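You operate a simulated robot arm through the tools that you are given. There is no shell and no other tool.

The job below is to be done with a simulated robot arm. You get a single attempt, and the scene is never put back.

Task
Finish patches R30 and R33: one lamp shot on R30, then two on R33.
Fine: lamp by its handle, down till each glow ends; both show CURED, none OVER; lamp back on its rest. Set down upright: what you pick out, cure lamp.

Only the result counts: the job must be done as asked and must still hold three seconds after the hand-in. Knocking over, shifting, dropping, spilling or breaking anything else fails it.

Robot
A 7-joint arm with a two-finger parallel gripper, fixed in place. Base frame: the origin is at the foot of the arm, x ahead of it, y to its left, z up; the work surface is at about z = 0.86. Units: m, degrees, N and s.
Its first joint turns from -149.0 to 149.0 degrees. Payload 3.5 kg.
The tool frame sits at the grasp point between the pads (the TCP): z along the fingers, y along the line on which they close. The tips reach 0.023 m beyond it. Largest opening 0.094 m; finger width 0.038, thickness 0.01; the body of the gripper, 0.054 by 0.096 m, starts 0.039 m behind the TCP.
Orientation is that of the tool frame in the base frame, as a unit quaternion [w, x, y, z]. With the fingers straight down and closing along the base's y, the tool's x points along the base's -x, its y along +y and its z along -z.

Tools
- The arm moves only by the tool move_arm. Its arguments are lists of equal length, an entry for each row: "slide": the shift along the tool's x, y, z in m, a list of three; "turn": the turn, a rotation vector about the tool's x, y, z in degrees, a list of three; "claw": the finger opening in m, from 0 to 0.094. In form: {"slide": [[dx, dy, dz], ...], "turn": [[rx, ry, rz], ...], "claw": [claw, ...]}. A call has 1 to 20 rows; each row shifts and turns the commanded pose from where the row before left it, along the tool's axes as they then stand. Each row takes 0.2 s and may step no farther than 0.05 m and 8.6 degrees from the row before; otherwise, or with a gripper value out of range, the whole call is refused. A pose out of reach is approached as far as the arm can. The call stops where the force on the tool passes 80 N (or 10 N more than at its start, if that is more) or the arm is blocked; 0.2 s more then pass. Each finger travels about 0.153 m/s and halts on what it meets, pressing with about 29 N; the grip force reading is that of the motor and also rises with nothing between the fingers. The clock runs only during rows and for 0.2 s after the last one: add rows that do not move to give the fingers time. The reply holds the time, the measured pose of the TCP, the force on the tool along the base axes, the opening and the grip force, in the units named above and with some noise, with the torque about the TCP (base axes, N m) and any sound that the robot's microphone picked up, and new pictures: "views" is both (left out), scene, wrist or none.
- Cameras (640 x 400 px; columns grow to the right, rows downward): "scene" is fixed at [0.219, -0.5006, 1.506]; the picture's right is [0.97, -0.24, 0.00], its down [-0.08, -0.33, -0.94] and it looks along [0.23, 0.91, -0.34] (base axes); focal length 323 px, centre (320, 200). "wrist" rides on the gripper at [0.086, 0.016, -0.074] in the tool frame; the picture's right is [-0.18, 0.98, 0.00], its down [-0.58, -0.11, -0.81] and it looks along [-0.79, -0.15, 0.59] (tool axes); focal length 243 px, centre (320, 200). There is no depth. A picture from a camera that has moved, and an enlarged one, comes with that camera's place and axes in the base frame and with its lens.
- zoom(camera, box): a new picture of the part [left, top, right, bottom] of that camera's present view, enlarged. The clock stands still meanwhile.
- close_job(): hands the job in; it is judged then, once.

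Nothing tells you positions but the pictures and the camera data. Unless the task says otherwise, let go and move clear before handing in.

The tools are called after "Call:" as name(argument=value, ...) on one line, values as JSON. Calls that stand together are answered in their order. move_arm: Moves the arm, as the interface text tells. Its arguments: {"type":"object","properties":{"slide":{"type":"array","items":{"type":"array","items":{"type":"number"}}},"turn":{"type":"array","items":{"type":"array","items":{"type":"number"}}},"claw":{"type":"array","items":{"type":"number"}},"views":{"type":"string","enum":["both","scene","wrist","none"]}},"required":["slide","turn","claw"]} The other tools are called the same way: zoom (camera, box) takes an enlarged picture of a part of a camera's view; close_job () hands the job in.

At the start:

```text
time: 0.0
eef_pos: [0.285, 1.06, 1.1898]
ee_rot: [0.0, -0.001, 1.0, 0.0]
force: [0.1, 0.3, -0.7]
moment: [0.0, 0.0, 0.0]
width: 0.0941
gripper_force: 0.0
```

scene: 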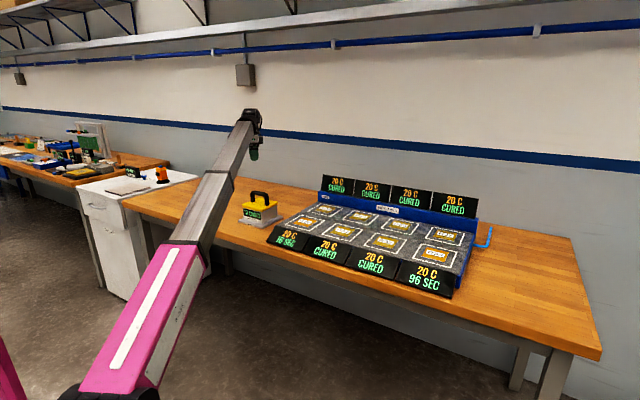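
wrist: 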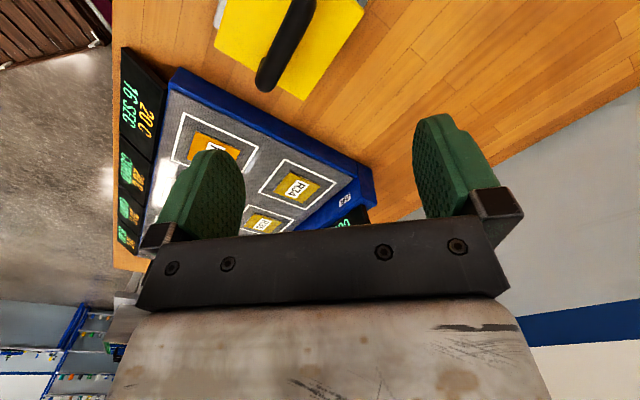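

I see a bench with a tray of eight patches and displays, and a yellow lamp with a black handle on a rest to the left of the tray. I'll zoom in for details before moving.

Call:
zoom(camera="scene", box=[220, 160, 380, 260])

Call:
zoom(camera="scene", box=[340, 170, 500, 300])

Call:
zoom(camera="wrist", box=[100, 0, 420, 260])

```text
4.00 times, centred on (300, 210) of scene
camera zoom: at [0.219, -0.5006, 1.506], right [0.97, -0.24, 0.0], down [-0.08, -0.33, -0.94], along [0.23, 0.91, -0.34], focal length 1292 px, centre (400, 160)
```

zoom: 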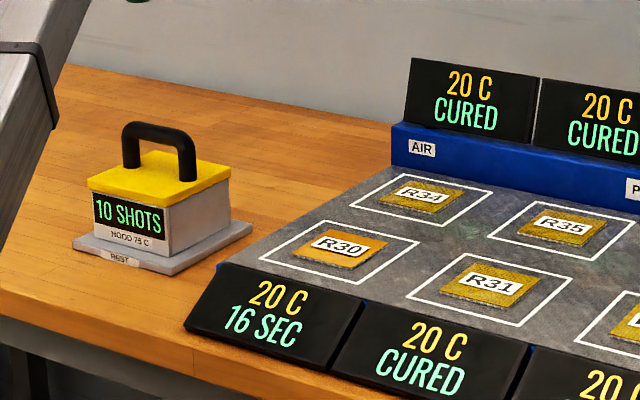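

```text
3.08 times, centred on (420, 235) of scene
camera zoom: at [0.219, -0.5006, 1.506], right [0.97, -0.24, 0.0], down [-0.08, -0.33, -0.94], along [0.23, 0.91, -0.34], focal length 994 px, centre (12, 92)
```

zoom: 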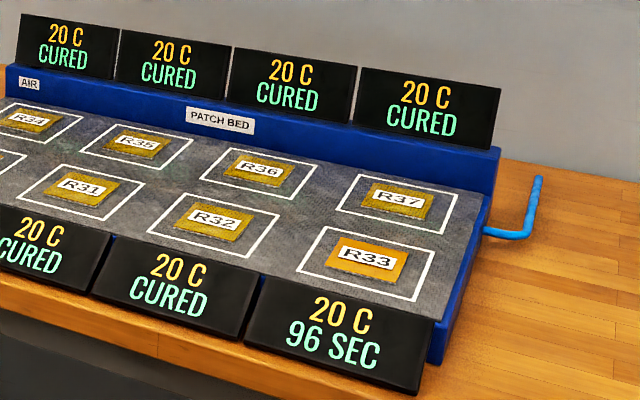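

```text
1.54 times, centred on (260, 130) of wrist
camera zoom: at [0.1989, 1.0756, 1.265], right [0.18, 0.98, 0.0], down [0.58, -0.11, 0.81], along [0.79, -0.15, -0.59], focal length 373 px, centre (412, 308)
```

zoom: 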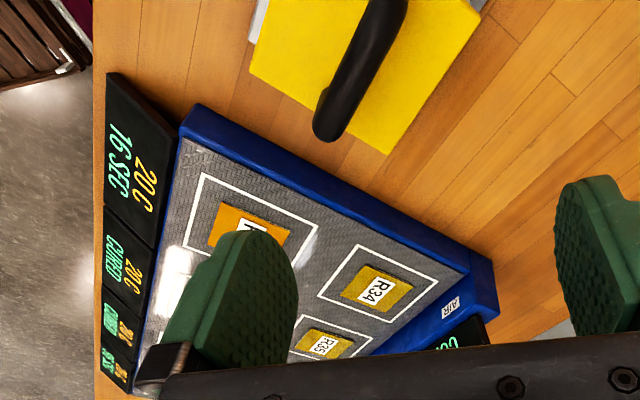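

The bench row runs at about 45° to the base axes. The lamp sits near (0.29, 1.01), R30 near (0.48, 0.84) and R33 near (0.90, 0.43). I'll zoom tighter for exact measurements.

Call:
zoom(camera="scene", box=[232, 184, 296, 234])

Call:
zoom(camera="scene", box=[264, 200, 344, 260])

Call:
zoom(camera="scene", box=[390, 220, 500, 300])

Call:
zoom(camera="wrist", box=[200, 0, 380, 110])

```text
8.00 times, centred on (264, 209) of scene
camera zoom: at [0.219, -0.5006, 1.506], right [0.97, -0.24, 0.0], down [-0.08, -0.33, -0.94], along [0.23, 0.91, -0.34], focal length 2584 px, centre (768, 128)
```

zoom: 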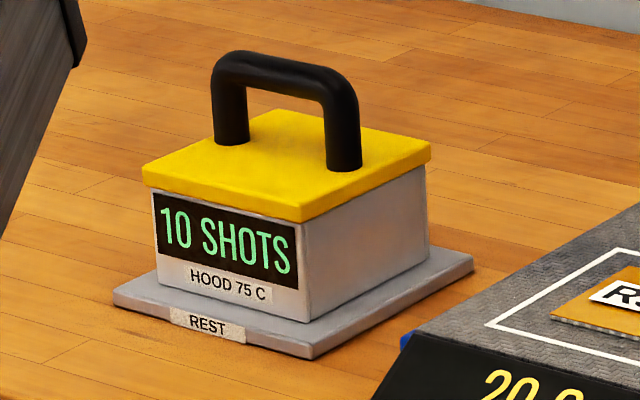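

```text
6.67 times, centred on (304, 230) of scene
camera zoom: at [0.219, -0.5006, 1.506], right [0.97, -0.24, 0.0], down [-0.08, -0.33, -0.94], along [0.23, 0.91, -0.34], focal length 2153 px, centre (427, 0)
```

zoom: 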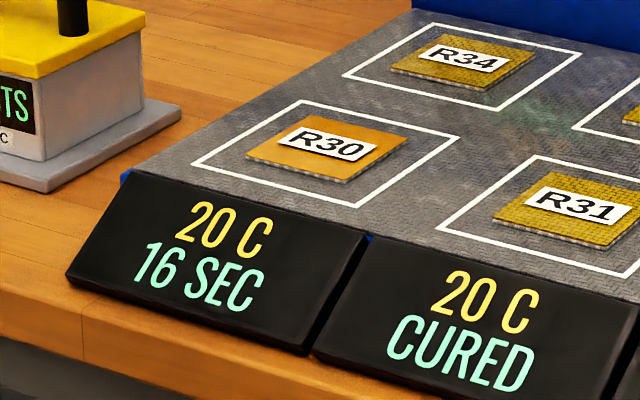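

```text
5.00 times, centred on (445, 260) of scene
camera zoom: at [0.219, -0.5006, 1.506], right [0.97, -0.24, 0.0], down [-0.08, -0.33, -0.94], along [0.23, 0.91, -0.34], focal length 1615 px, centre (-305, -100)
```

zoom: 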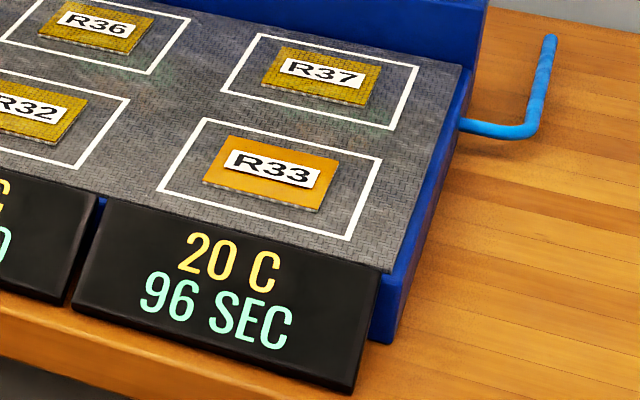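

```text
3.56 times, centred on (290, 55) of wrist
camera zoom: at [0.1989, 1.0756, 1.265], right [0.18, 0.98, 0.0], down [0.58, -0.11, 0.81], along [0.79, -0.15, -0.59], focal length 863 px, centre (427, 716)
```

zoom: 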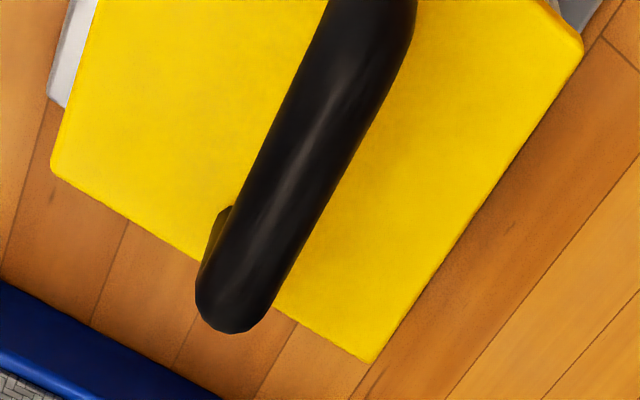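

The handle bar runs along the row direction, roughly (1, -1), with its centre near (0.294, 1.019, 0.995). I'll turn the tool 45° so the fingers close across the bar, then centre over it while staying high.

Call:
move_arm(slide=[[0, 0, 0], [0, 0, 0], [0, 0, 0], [0, 0, 0], [0, 0, 0], [0, 0, 0], [-0.0354, -0.0226, 0], [0, 0, 0.03], [0, 0, 0]], turn=[[0, 0, 7.5], [0, 0, 7.5], [0, 0, 7.5], [0, 0, 7.5], [0, 0, 7.5], [0, 0, 7.5], [0, 0, 0], [0, 0, 0], [0, 0, 0]], claw=[0.094, 0.094, 0.094, 0.094, 0.094, 0.094, 0.094, 0.094, 0.094])

```text
time: 2.0
eef_pos: [0.2942, 1.0188, 1.16]
ee_rot: [-0.001, 0.383, 0.924, 0.0]
force: [0.2, -0.5, 0.2]
moment: [0.02, 0.01, 0.0]
width: 0.0939
gripper_force: 0.0
camera wrist: at [0.2446, 1.0914, 1.2346], right [0.83, 0.56, 0.0], down [0.33, -0.49, 0.81], along [0.46, -0.67, -0.59], focal length 243 px, centre (320, 200)
```

scene: 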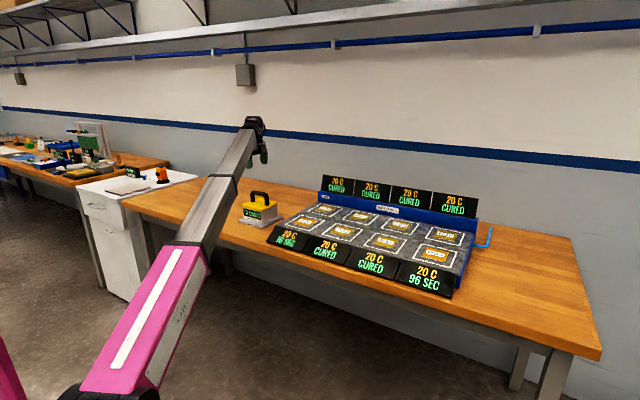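
wrist: 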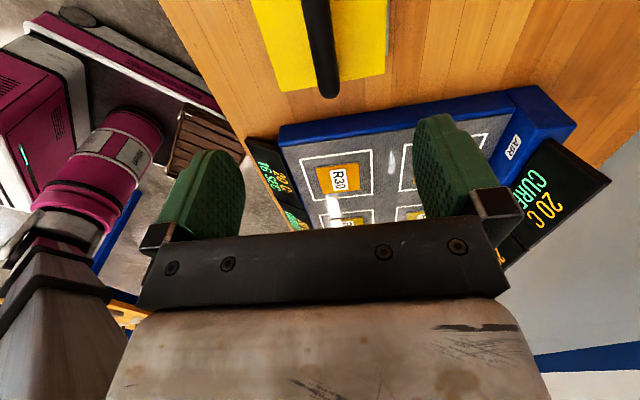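

The tool now sits over the handle with the fingers on either side. I'll check the alignment close up.

Call:
zoom(camera="wrist", box=[240, 0, 400, 100])

Call:
zoom(camera="scene", box=[220, 110, 320, 240])

```text
4.00 times, centred on (320, 50) of wrist
camera zoom: at [0.2446, 1.0914, 1.2346], right [0.83, 0.56, 0.0], down [0.33, -0.49, 0.81], along [0.46, -0.67, -0.59], focal length 970 px, centre (320, 800)
```

zoom: 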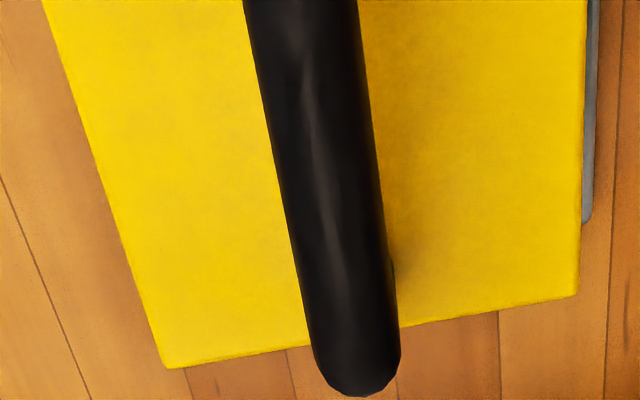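

```text
3.08 times, centred on (270, 175) of scene
camera zoom: at [0.219, -0.5006, 1.506], right [0.97, -0.24, 0.0], down [-0.08, -0.33, -0.94], along [0.23, 0.91, -0.34], focal length 994 px, centre (474, 277)
```

zoom: 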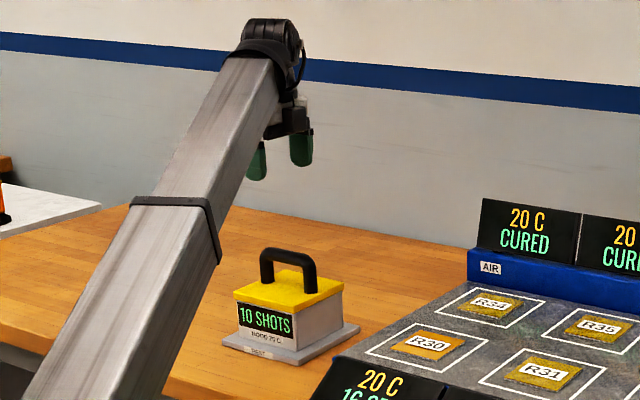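

The bar is within about 2 mm of centre between the fingers. I'll descend in stages and watch that the arm tracks at this reach.

Call:
move_arm(slide=[[0, 0.001, 0.02], [0, 0, 0.02], [0, 0, 0.02], [0, 0, 0.02], [0, 0, 0.02], [0, 0, 0]], turn=[[0, 0, 0], [0, 0, 0], [0, 0, 0], [0, 0, 0], [0, 0, 0], [0, 0, 0]], claw=[0.094, 0.094, 0.094, 0.094, 0.094, 0.094])

```text
time: 3.4
eef_pos: [0.2956, 1.0194, 1.0603]
ee_rot: [-0.001, 0.383, 0.924, -0.001]
force: [0.9, -0.4, -0.4]
moment: [-0.01, -0.01, 0.02]
width: 0.0938
gripper_force: 0.0
camera wrist: at [0.2456, 1.0915, 1.1346], right [0.83, 0.56, 0.0], down [0.33, -0.49, 0.81], along [0.46, -0.67, -0.59], focal length 243 px, centre (320, 200)
```

scene: 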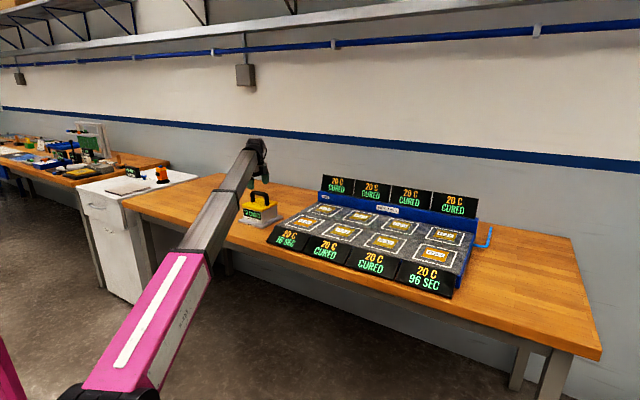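
wrist: 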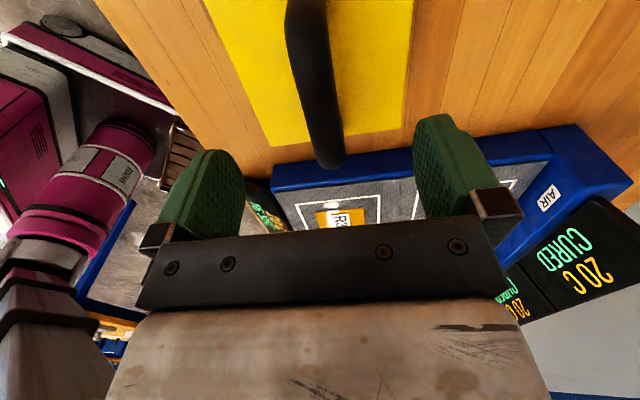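

The pose tracks well and the bar is centred. I'll go down the last 65 mm and close on the handle.

Call:
move_arm(slide=[[0, 0, 0.015], [0, 0, 0.015], [0, 0, 0.015], [0, 0, 0.01], [0, 0, 0.009], [0, 0, 0]], turn=[[0, 0, 0], [0, 0, 0], [0, 0, 0], [0, 0, 0], [0, 0, 0], [0, 0, 0]], claw=[0.094, 0.094, 0.094, 0.094, 0.094, 0.094])

Call:
zoom(camera="scene", box=[220, 130, 320, 240])

Call:
zoom(camera="wrist", box=[140, 40, 540, 260])

```text
time: 4.8
eef_pos: [0.2954, 1.0183, 0.9959]
ee_rot: [-0.001, 0.383, 0.924, 0.001]
force: [-0.4, 0.4, 0.4]
moment: [0.01, 0.0, 0.0]
width: 0.0939
gripper_force: 0.1
camera wrist: at [0.2456, 1.0916, 1.0713], right [0.83, 0.56, 0.0], down [0.33, -0.49, 0.81], along [0.46, -0.67, -0.59], focal length 243 px, centre (320, 200)
```

scene: 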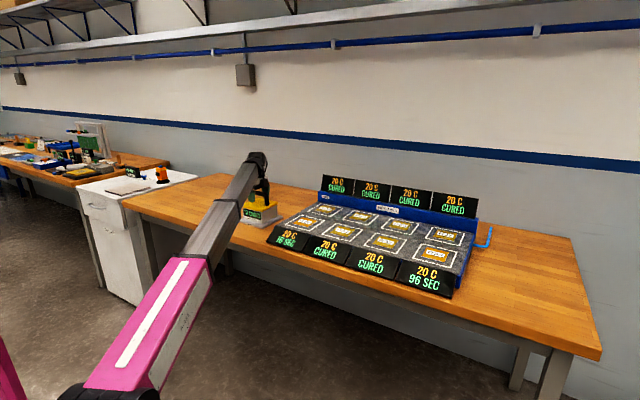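
wrist: 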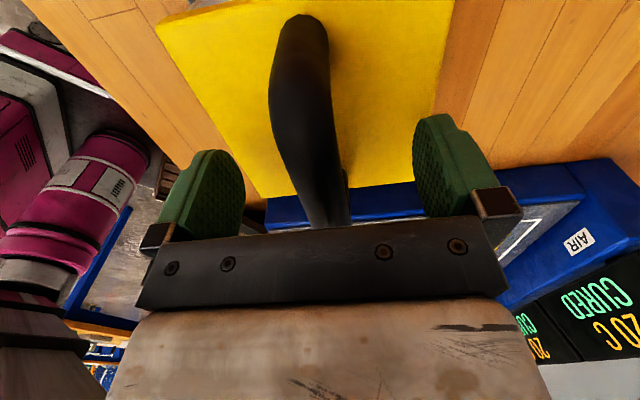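

```text
3.64 times, centred on (270, 185) of scene
camera zoom: at [0.219, -0.5006, 1.506], right [0.97, -0.24, 0.0], down [-0.08, -0.33, -0.94], along [0.23, 0.91, -0.34], focal length 1174 px, centre (502, 254)
```

zoom: 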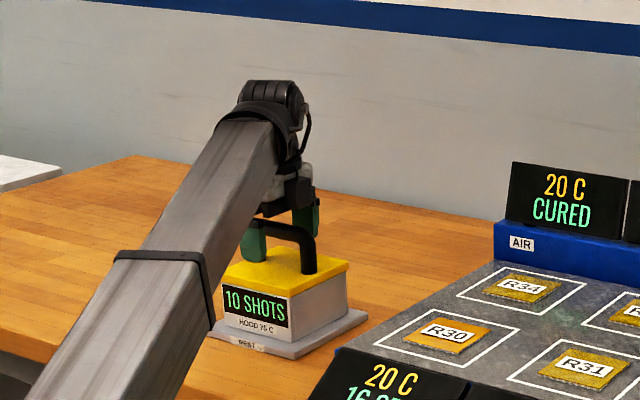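

```text
1.60 times, centred on (340, 150) of wrist
camera zoom: at [0.2456, 1.0916, 1.0713], right [0.83, 0.56, 0.0], down [0.33, -0.49, 0.81], along [0.46, -0.67, -0.59], focal length 388 px, centre (288, 280)
```

zoom: 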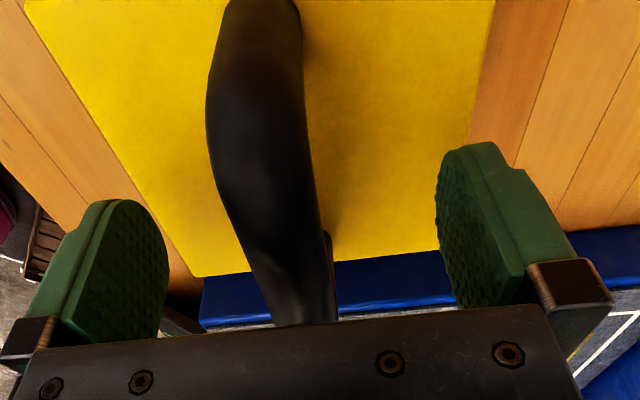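

The bar sits between the open fingers, perhaps 2 mm off centre. I'll nudge over and close partway to check before gripping.

Call:
move_arm(slide=[[0, -0.002, 0.0], [0, 0, 0], [0, 0, 0]], turn=[[0, 0, 0], [0, 0, 0], [0, 0, 0]], claw=[0.07, 0.045, 0.036], views="none")

Call:
zoom(camera="wrist", box=[220, 90, 420, 240])

```text
time: 5.6
eef_pos: [0.2941, 1.0183, 0.9964]
ee_rot: [0.0, 0.382, 0.924, 0.0]
force: [-0.5, 0.2, 1.2]
moment: [-0.02, 0.02, 0.0]
width: 0.0359
gripper_force: 0.0
```

```text
2.67 times, centred on (320, 165) of wrist
camera zoom: at [0.2443, 1.0902, 1.0712], right [0.83, 0.56, 0.0], down [0.33, -0.49, 0.81], along [0.46, -0.67, -0.59], focal length 647 px, centre (320, 293)
```

zoom: 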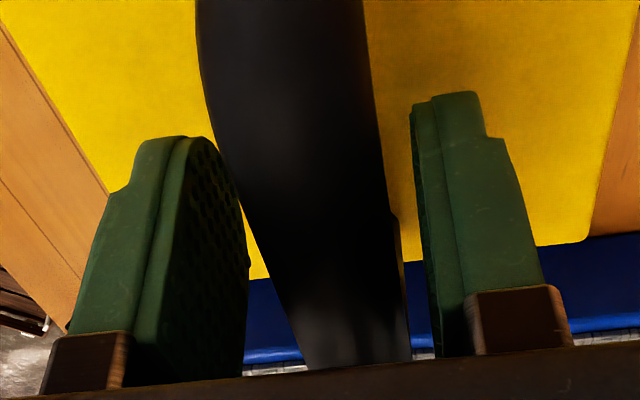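

The bar is near centre with clear gaps each side. Now I'll close the fingers fully on the handle.

Call:
move_arm(slide=[[0, 0, 0], [0, 0, 0], [0, 0, 0], [0, 0, 0]], turn=[[0, 0, 0], [0, 0, 0], [0, 0, 0], [0, 0, 0]], claw=[0.024, 0.014, 0.005, 0.0])

Call:
zoom(camera="wrist", box=[220, 90, 420, 240])

```text
time: 6.6
eef_pos: [0.2934, 1.0174, 0.9967]
ee_rot: [0.0, 0.383, 0.924, -0.001]
force: [0.7, 0.8, 1.4]
moment: [-0.01, -0.03, -0.03]
width: 0.0215
gripper_force: 28.9
camera wrist: at [0.2444, 1.0902, 1.0712], right [0.83, 0.56, 0.0], down [0.33, -0.49, 0.81], along [0.46, -0.67, -0.59], focal length 243 px, centre (320, 200)
```

scene: 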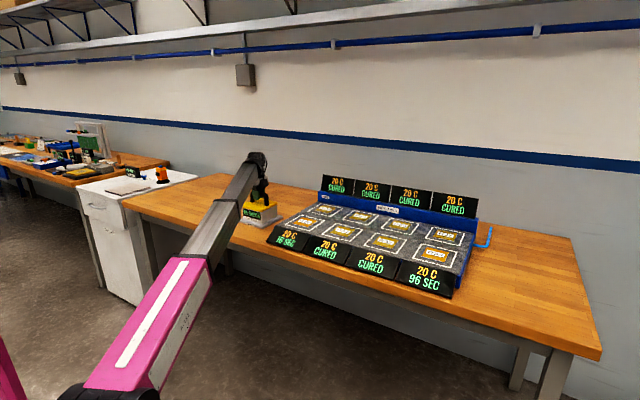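
wrist: 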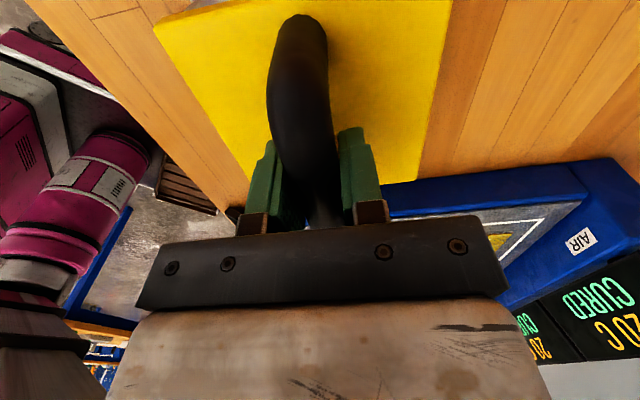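

```text
2.67 times, centred on (320, 165) of wrist
camera zoom: at [0.2444, 1.0902, 1.0712], right [0.83, 0.56, 0.0], down [0.33, -0.49, 0.81], along [0.46, -0.67, -0.59], focal length 647 px, centre (320, 293)
```

zoom: 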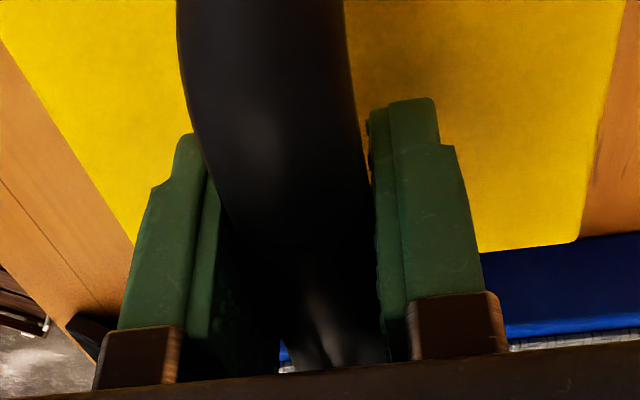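

The handle is gripped at 21.5 mm width with full force. I'll lift slowly and check that the lamp hangs level.

Call:
move_arm(slide=[[0, 0, -0.005], [0, 0, -0.01], [0, 0, -0.015], [0, 0, 0]], turn=[[0, 0, 0], [0, 0, 0], [0, 0, 0], [0, 0, 0]], claw=[0.0, 0.0, 0.0, 0.0])

Call:
zoom(camera="scene", box=[220, 140, 320, 240])

```text
time: 7.6
eef_pos: [0.2929, 1.0177, 1.0259]
ee_rot: [0.0, 0.383, 0.924, -0.001]
force: [0.3, 0.3, -4.7]
moment: [0.02, 0.01, -0.01]
width: 0.0215
gripper_force: 28.7
camera wrist: at [0.2442, 1.0905, 1.1009], right [0.83, 0.56, 0.0], down [0.33, -0.49, 0.81], along [0.46, -0.67, -0.59], focal length 243 px, centre (320, 200)
```

scene: 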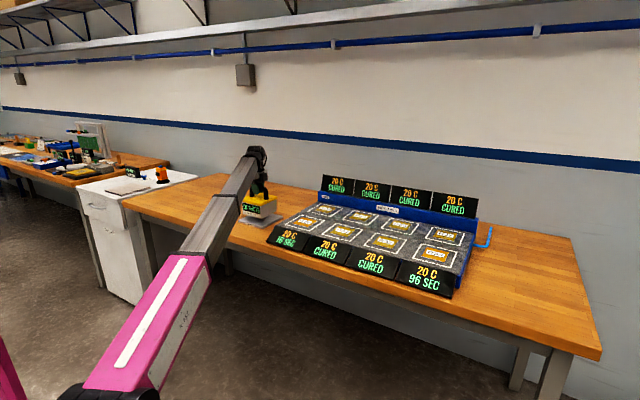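
wrist: 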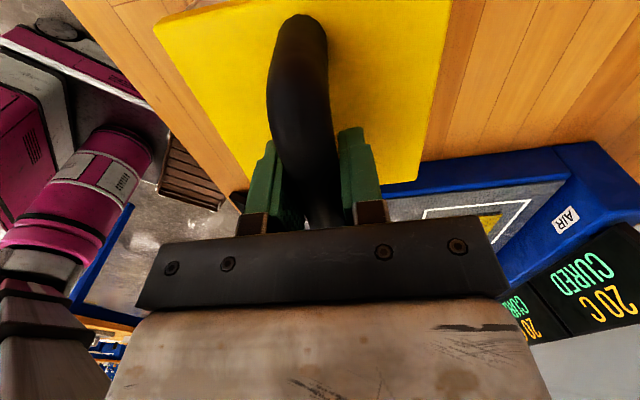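

```text
4.00 times, centred on (270, 190) of scene
camera zoom: at [0.219, -0.5006, 1.506], right [0.97, -0.24, 0.0], down [-0.08, -0.33, -0.94], along [0.23, 0.91, -0.34], focal length 1292 px, centre (520, 240)
```

zoom: 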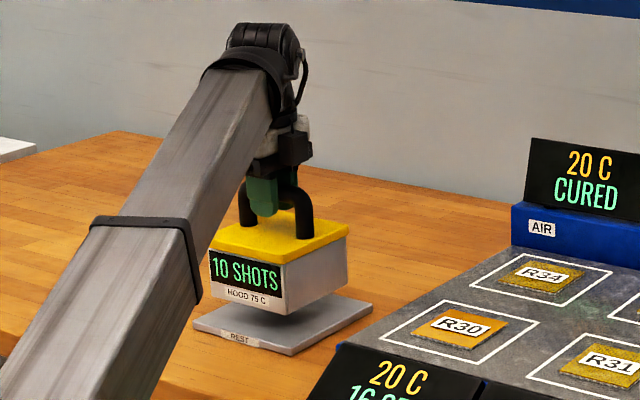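

The lamp hangs level and weighs about 0.5 kg. I'll raise it well clear and carry it over R30, which I place at about (0.476, 0.811) on a bed at z ≈ 0.912.

Call:
move_arm(slide=[[0, 0, -0.02], [0, 0, -0.025], [0, 0, -0.025], [0, 0, -0.015], [-0.0138, -0.0008, 0], [-0.0276, -0.0017, 0], [-0.0276, -0.0017, 0], [-0.0276, -0.0017, 0], [-0.0276, -0.0017, 0], [-0.0276, -0.0017, 0], [-0.0276, -0.0017, 0], [-0.0276, -0.0017, 0], [-0.0276, -0.0017, 0], [-0.0276, -0.0017, 0], [-0.0139, -0.0009, 0], [0, 0, 0], [0, 0, 0]], turn=[[0, 0, 0], [0, 0, 0], [0, 0, 0], [0, 0, 0], [0, 0, 0], [0, 0, 0], [0, 0, 0], [0, 0, 0], [0, 0, 0], [0, 0, 0], [0, 0, 0], [0, 0, 0], [0, 0, 0], [0, 0, 0], [0, 0, 0], [0, 0, 0], [0, 0, 0]], claw=[0, 0, 0, 0, 0, 0, 0, 0, 0, 0, 0, 0, 0, 0, 0, 0, 0])

Call:
zoom(camera="scene", box=[260, 140, 380, 260])

Call:
zoom(camera="wrist", box=[100, 0, 500, 250])

```text
time: 11.2
eef_pos: [0.4763, 0.8109, 1.1105]
ee_rot: [0.0, 0.383, 0.924, 0.0]
force: [0.0, 0.0, -5.6]
moment: [0.02, -0.02, 0.02]
width: 0.0213
gripper_force: 29.0
camera wrist: at [0.4271, 0.8836, 1.1858], right [0.83, 0.56, 0.0], down [0.33, -0.49, 0.81], along [0.46, -0.67, -0.59], focal length 243 px, centre (320, 200)
```

scene: 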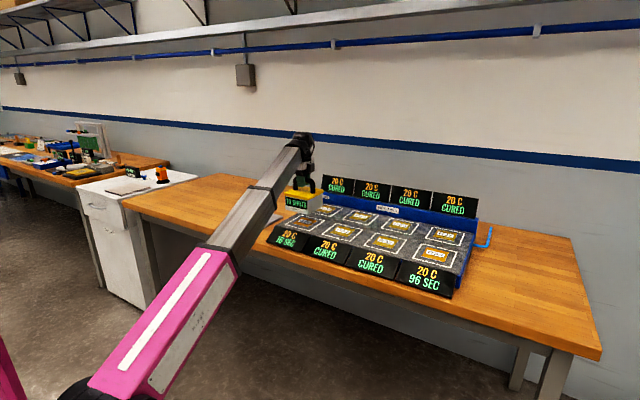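
wrist: 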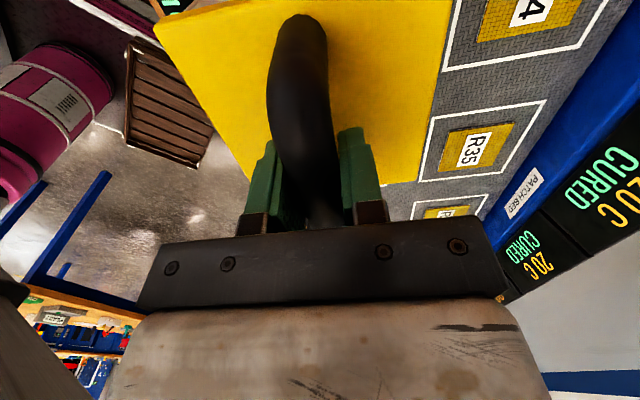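

```text
3.33 times, centred on (320, 200) of scene
camera zoom: at [0.219, -0.5006, 1.506], right [0.97, -0.24, 0.0], down [-0.08, -0.33, -0.94], along [0.23, 0.91, -0.34], focal length 1076 px, centre (320, 200)
```

zoom: 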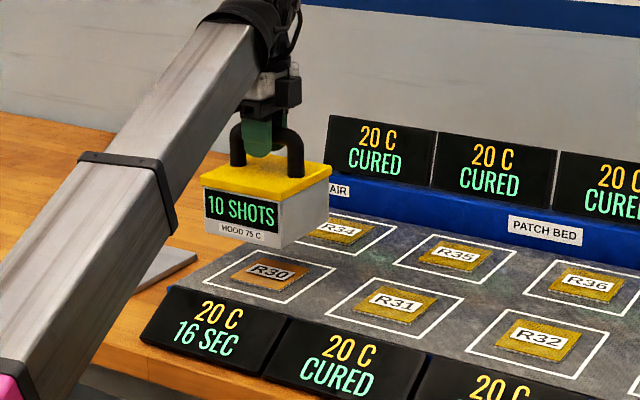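

```text
1.60 times, centred on (300, 125) of wrist
camera zoom: at [0.4271, 0.8836, 1.1858], right [0.83, 0.56, 0.0], down [0.33, -0.49, 0.81], along [0.46, -0.67, -0.59], focal length 388 px, centre (352, 320)
```

zoom: 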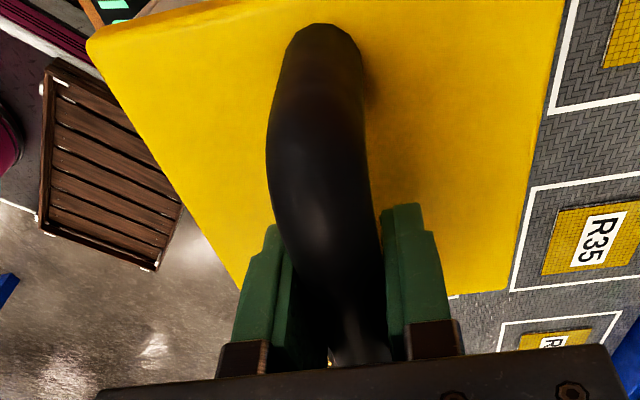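

The lamp is over R30, and the wrist view of R35 confirms the spacing (0.19 along the row, 0.18 between rows). I'll lower to just above the patch and check alignment with the white square.

Call:
move_arm(slide=[[0, 0, 0.015], [0, 0, 0.015], [0, 0, 0.015], [0, 0, 0]], turn=[[0, 0, 0], [0, 0, 0], [0, 0, 0], [0, 0, 0]], claw=[0, 0, 0, 0], views="scene")

Call:
zoom(camera="scene", box=[264, 170, 360, 260])

```text
time: 12.2
eef_pos: [0.4762, 0.8117, 1.0661]
ee_rot: [0.0, 0.382, 0.924, -0.001]
force: [0.3, 0.5, -6.0]
moment: [0.01, 0.0, 0.0]
width: 0.0216
gripper_force: 28.9
```

scene: 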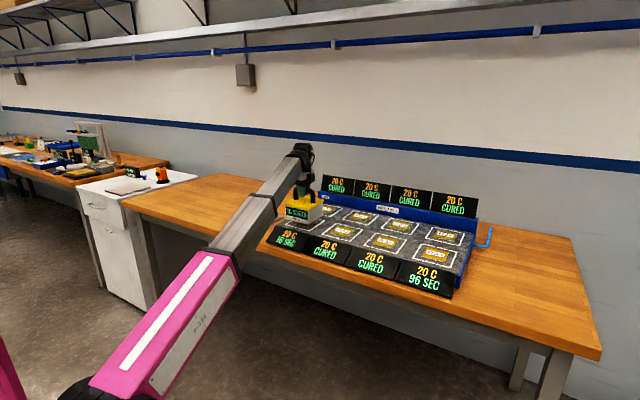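

```text
4.44 times, centred on (312, 215) of scene
camera zoom: at [0.219, -0.5006, 1.506], right [0.97, -0.24, 0.0], down [-0.08, -0.33, -0.94], along [0.23, 0.91, -0.34], focal length 1435 px, centre (356, 133)
```

zoom: 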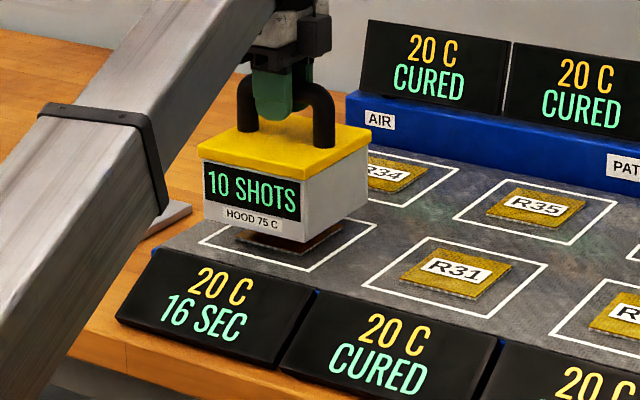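

The hood lines up with the white square within about 2 mm. I'll lower gently in small steps and watch the force for contact.

Call:
move_arm(slide=[[0, 0, 0.005], [0, 0, 0.005], [0, 0, 0.004], [0, 0, 0.003]], turn=[[0, 0, 0], [0, 0, 0], [0, 0, 0], [0, 0, 0]], claw=[0, 0, 0, 0], views="scene")

Call:
zoom(camera="scene", box=[264, 170, 360, 260])

```text
time: 13.2
eef_pos: [0.4766, 0.8126, 1.0478]
ee_rot: [0.0, 0.382, 0.924, -0.001]
force: [0.1, 0.0, -5.0]
moment: [-0.03, 0.06, -0.01]
width: 0.0213
gripper_force: 29.3
```

scene: 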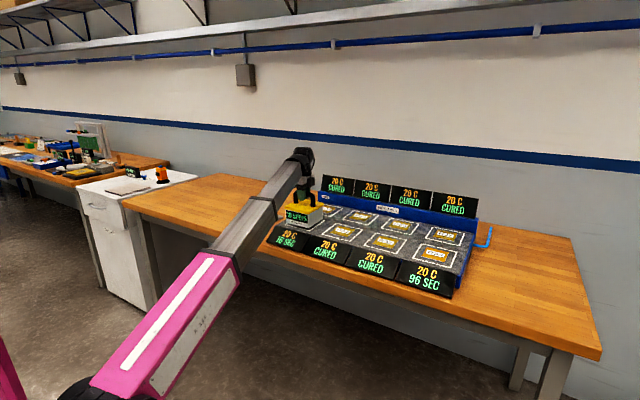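

```text
4.44 times, centred on (312, 215) of scene
camera zoom: at [0.219, -0.5006, 1.506], right [0.97, -0.24, 0.0], down [-0.08, -0.33, -0.94], along [0.23, 0.91, -0.34], focal length 1435 px, centre (356, 133)
```

zoom: 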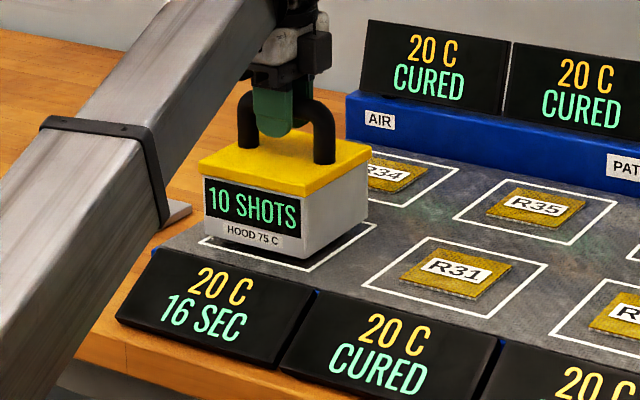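

No contact yet, and there is about 10 mm to go. I'll continue with smaller steps.

Call:
move_arm(slide=[[0, 0, 0.002], [0, 0, 0.002], [0, 0, 0.002]], turn=[[0, 0, 0], [0, 0, 0], [0, 0, 0]], claw=[0, 0, 0], views="none")

Call:
zoom(camera="scene", box=[264, 170, 360, 260])

```text
time: 14.0
eef_pos: [0.4762, 0.8097, 1.0434]
ee_rot: [0.0, 0.383, 0.924, -0.001]
force: [0.9, 1.0, -6.3]
moment: [0.01, -0.01, 0.01]
width: 0.0212
gripper_force: 28.8
```

```text
4.44 times, centred on (312, 215) of scene
camera zoom: at [0.219, -0.5006, 1.506], right [0.97, -0.24, 0.0], down [-0.08, -0.33, -0.94], along [0.23, 0.91, -0.34], focal length 1435 px, centre (356, 133)
```

zoom: 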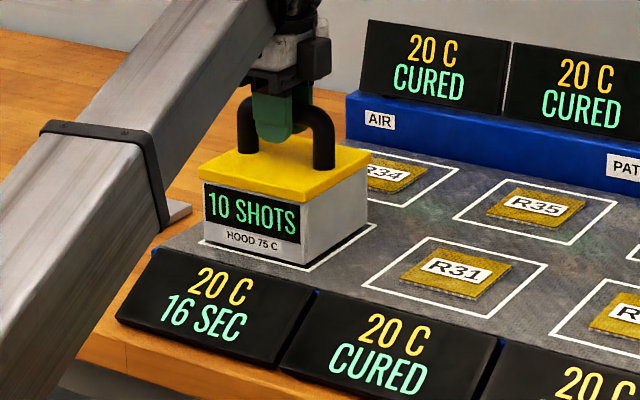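

Still hanging free, with the hood a few millimetres above the bed. I'll step down 2 mm at a time.

Call:
move_arm(slide=[[0, 0, 0.002], [0, 0, 0.002]], turn=[[0, 0, 0], [0, 0, 0]], claw=[0, 0], views="none")

Call:
zoom(camera="scene", box=[264, 170, 360, 260])

```text
time: 14.6
eef_pos: [0.4763, 0.8112, 1.0394]
ee_rot: [0.001, 0.383, 0.924, 0.001]
force: [-0.2, 0.1, -5.8]
moment: [-0.01, 0.01, 0.0]
width: 0.0218
gripper_force: 29.1
```

```text
4.44 times, centred on (312, 215) of scene
camera zoom: at [0.219, -0.5006, 1.506], right [0.97, -0.24, 0.0], down [-0.08, -0.33, -0.94], along [0.23, 0.91, -0.34], focal length 1435 px, centre (356, 133)
```

zoom: 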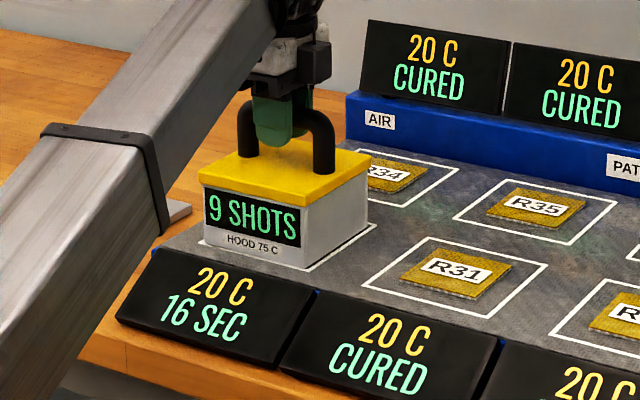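

The counter dropped to 9, so the shot has started. I'll settle onto the bed and hold while watching the glow.

Call:
move_arm(slide=[[0, 0, 0.001], [0, 0, 0.001]], turn=[[0, 0, 0], [0, 0, 0]], claw=[0, 0])

Call:
zoom(camera="scene", box=[264, 170, 360, 260])

```text
time: 15.2
eef_pos: [0.476, 0.8102, 1.0391]
ee_rot: [-0.001, 0.383, 0.924, 0.001]
force: [1.2, 0.1, 11.1]
moment: [-0.22, -0.1, 0.04]
width: 0.0215
gripper_force: 29.0
camera wrist: at [0.4269, 0.8829, 1.1134], right [0.83, 0.56, 0.0], down [0.33, -0.49, 0.81], along [0.46, -0.67, -0.59], focal length 243 px, centre (320, 200)
```

scene: 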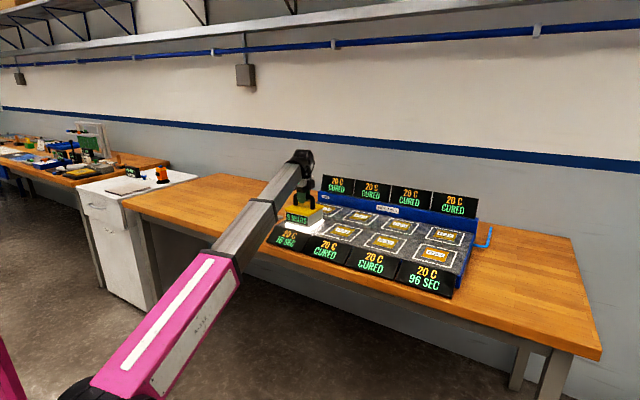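
wrist: 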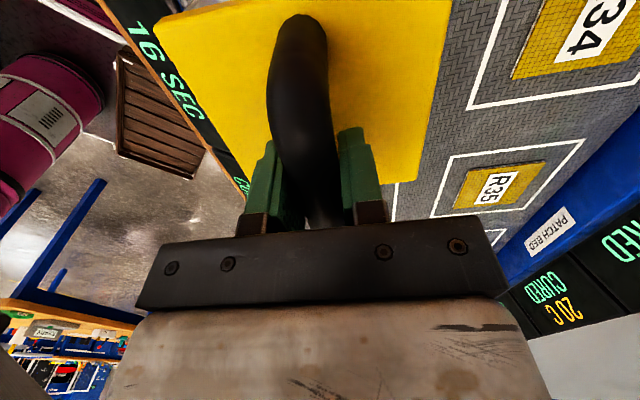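

```text
4.44 times, centred on (312, 215) of scene
camera zoom: at [0.219, -0.5006, 1.506], right [0.97, -0.24, 0.0], down [-0.08, -0.33, -0.94], along [0.23, 0.91, -0.34], focal length 1435 px, centre (356, 133)
```

zoom: 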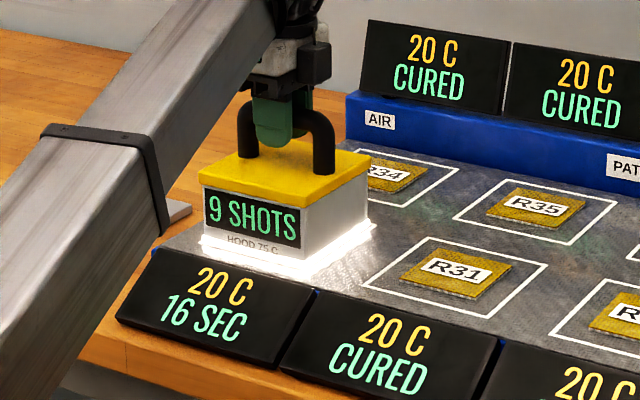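

The glow is on at R30, with light contact pressing on the bed. I'll hold still and check often for when it ends.

Call:
move_arm(slide=[[0, 0, 0], [0, 0, 0], [0, 0, 0], [0, 0, 0]], turn=[[0, 0, 0], [0, 0, 0], [0, 0, 0], [0, 0, 0]], claw=[0, 0, 0, 0], views="none")

Call:
zoom(camera="scene", box=[264, 170, 360, 260])

```text
time: 16.2
eef_pos: [0.4761, 0.8108, 1.038]
ee_rot: [-0.001, 0.383, 0.924, 0.001]
force: [3.1, 4.1, 24.1]
moment: [0.0, -0.01, -0.03]
width: 0.0216
gripper_force: 29.2
```

```text
4.44 times, centred on (312, 215) of scene
camera zoom: at [0.219, -0.5006, 1.506], right [0.97, -0.24, 0.0], down [-0.08, -0.33, -0.94], along [0.23, 0.91, -0.34], focal length 1435 px, centre (356, 133)
```

zoom: 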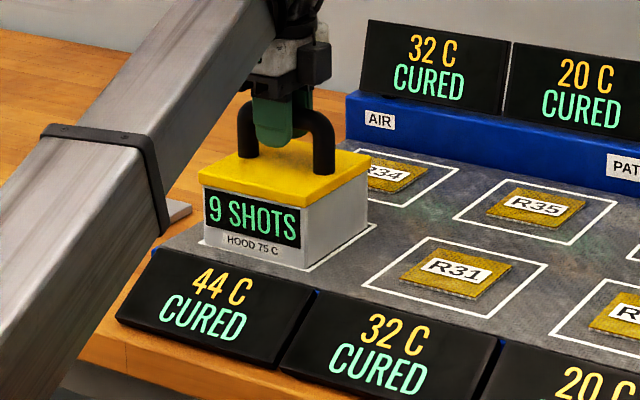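

R30 now reads CURED and the glow has ended. The neighbours warmed to 32 C but still read CURED, so I'll lift off straight away.

Call:
move_arm(slide=[[0, 0, -0.003], [0, 0, -0.015], [0, 0, -0.025], [0, 0, -0.03], [0, 0, 0]], turn=[[0, 0, 0], [0, 0, 0], [0, 0, 0], [0, 0, 0], [0, 0, 0]], claw=[0, 0, 0, 0, 0])

Call:
zoom(camera="scene", box=[260, 140, 490, 300])

```text
time: 17.4
eef_pos: [0.4768, 0.8103, 1.1107]
ee_rot: [0.0, 0.382, 0.924, 0.0]
force: [0.1, 0.2, -5.6]
moment: [-0.01, 0.01, 0.0]
width: 0.0214
gripper_force: 29.1
camera wrist: at [0.4273, 0.8821, 1.1848], right [0.83, 0.56, 0.0], down [0.33, -0.49, 0.81], along [0.46, -0.67, -0.59], focal length 243 px, centre (320, 200)
```

scene: 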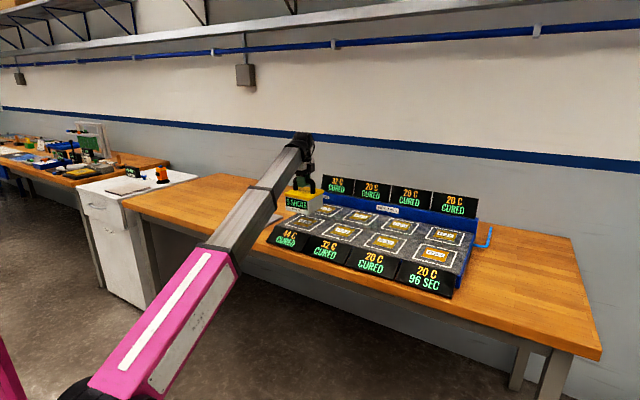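
wrist: 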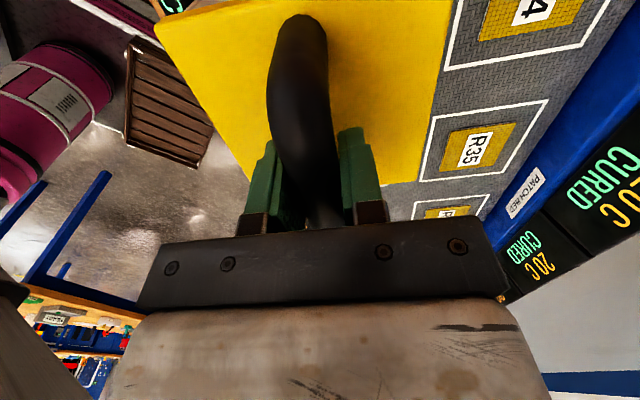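

```text
2.50 times, centred on (375, 220) of scene
camera zoom: at [0.219, -0.5006, 1.506], right [0.97, -0.24, 0.0], down [-0.08, -0.33, -0.94], along [0.23, 0.91, -0.34], focal length 807 px, centre (182, 150)
```

zoom: 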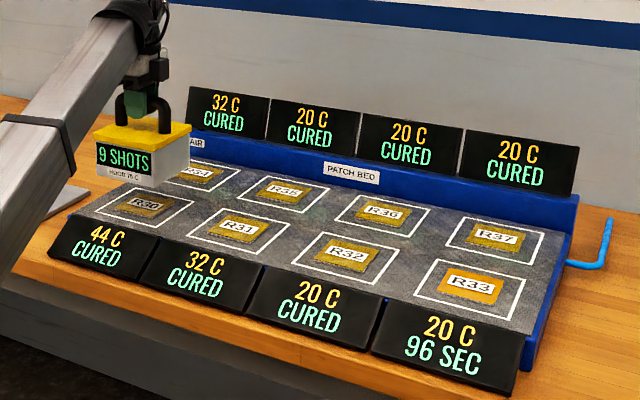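

R30 is done and the lamp is clear. Next I'll carry it along the row to R33, about 0.57 m away, keeping the height.

Call:
move_arm(slide=[[-0.015, 0, 0], [-0.03, 0, 0], [-0.032, 0, 0], [-0.034, 0, 0], [-0.034, 0, 0], [-0.034, 0, 0], [-0.034, 0, 0], [-0.034, 0, 0], [-0.034, 0, 0], [-0.034, 0, 0], [-0.034, 0, 0], [-0.034, 0, 0], [-0.034, 0, 0], [-0.034, 0, 0], [-0.034, 0, 0], [-0.032, 0, 0], [-0.03, 0.001, 0], [-0.025, 0.001, 0], [0, 0, 0], [0, 0, 0]], turn=[[0, 0, 0], [0, 0, 0], [0, 0, 0], [0, 0, 0], [0, 0, 0], [0, 0, 0], [0, 0, 0], [0, 0, 0], [0, 0, 0], [0, 0, 0], [0, 0, 0], [0, 0, 0], [0, 0, 0], [0, 0, 0], [0, 0, 0], [0, 0, 0], [0, 0, 0], [0, 0, 0], [0, 0, 0], [0, 0, 0]], claw=[0, 0, 0, 0, 0, 0, 0, 0, 0, 0, 0, 0, 0, 0, 0, 0, 0, 0, 0, 0])

Call:
zoom(camera="scene", box=[260, 140, 500, 300])

Call:
zoom(camera="scene", box=[380, 180, 500, 300])

```text
time: 21.6
eef_pos: [0.8819, 0.4083, 1.1094]
ee_rot: [0.0, 0.383, 0.924, 0.0]
force: [-0.1, 0.0, -5.7]
moment: [0.05, -0.01, 0.0]
width: 0.0216
gripper_force: 29.2
camera wrist: at [0.8335, 0.4794, 1.1848], right [0.83, 0.56, 0.0], down [0.33, -0.49, 0.81], along [0.46, -0.67, -0.59], focal length 243 px, centre (320, 200)
```

scene: 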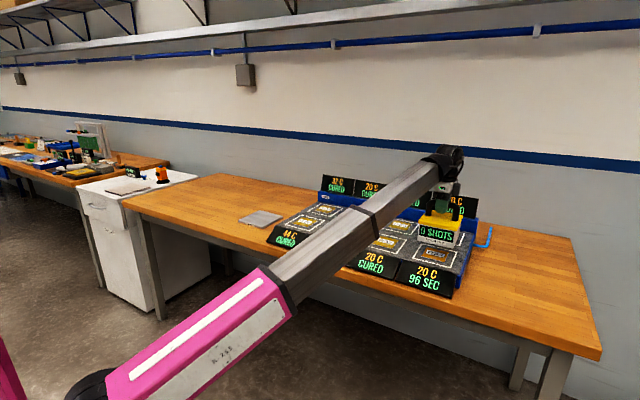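
wrist: 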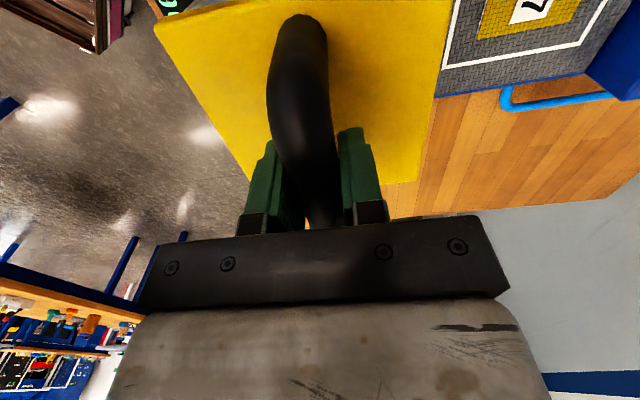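

```text
2.50 times, centred on (380, 220) of scene
camera zoom: at [0.219, -0.5006, 1.506], right [0.97, -0.24, 0.0], down [-0.08, -0.33, -0.94], along [0.23, 0.91, -0.34], focal length 807 px, centre (170, 150)
```

zoom: 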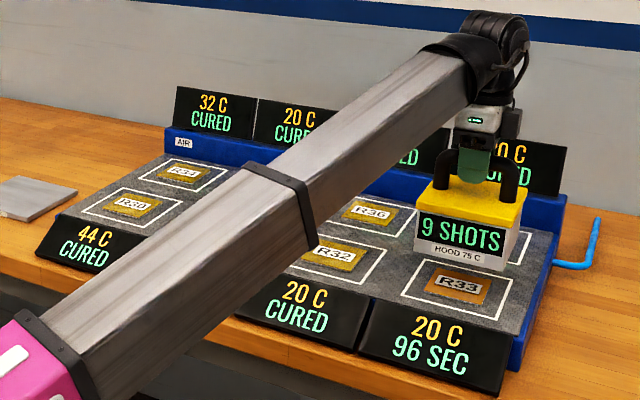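

```text
3.33 times, centred on (440, 240) of scene
camera zoom: at [0.219, -0.5006, 1.506], right [0.97, -0.24, 0.0], down [-0.08, -0.33, -0.94], along [0.23, 0.91, -0.34], focal length 1076 px, centre (-80, 67)
```

zoom: 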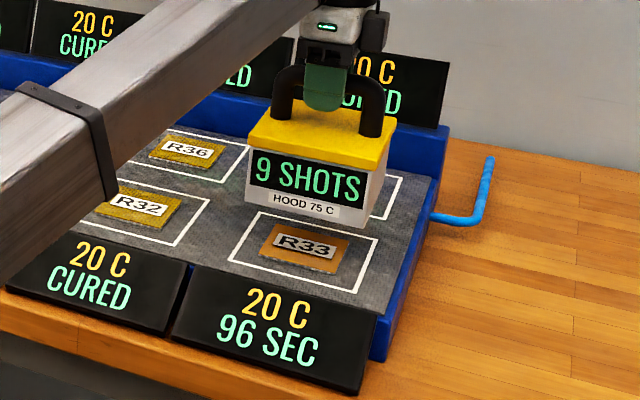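

The lamp is above R33 and displays read R30 CURED, neighbours CURED. I'll lower to just above the patch and check alignment.

Call:
move_arm(slide=[[0, 0, 0.015], [0, 0, 0.02], [0, 0, 0.02], [0, 0, 0]], turn=[[0, 0, 0], [0, 0, 0], [0, 0, 0], [0, 0, 0]], claw=[0, 0, 0, 0], views="wrist")

Call:
zoom(camera="scene", box=[390, 200, 490, 280])

```text
time: 22.6
eef_pos: [0.882, 0.4074, 1.0545]
ee_rot: [0.0, 0.383, 0.924, 0.0]
force: [0.1, -0.6, -5.4]
moment: [-0.04, 0.0, 0.01]
width: 0.0215
gripper_force: 29.2
camera wrist: at [0.8332, 0.4797, 1.1304], right [0.83, 0.56, 0.0], down [0.33, -0.49, 0.81], along [0.46, -0.67, -0.59], focal length 243 px, centre (320, 200)
```

wrist: 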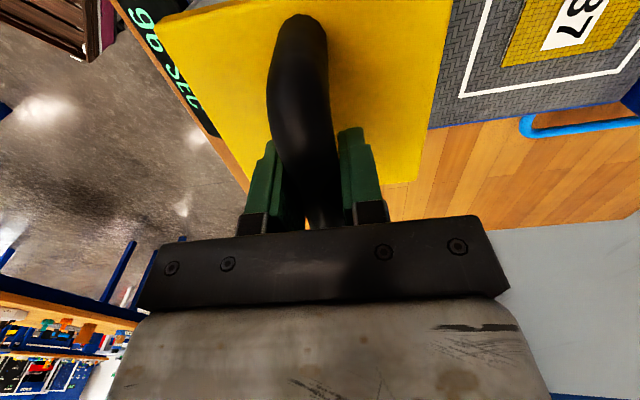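

```text
5.00 times, centred on (440, 240) of scene
camera zoom: at [0.219, -0.5006, 1.506], right [0.97, -0.24, 0.0], down [-0.08, -0.33, -0.94], along [0.23, 0.91, -0.34], focal length 1615 px, centre (-280, 0)
```

zoom: 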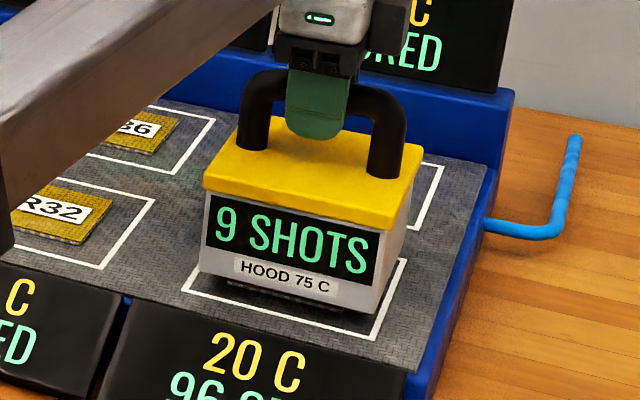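

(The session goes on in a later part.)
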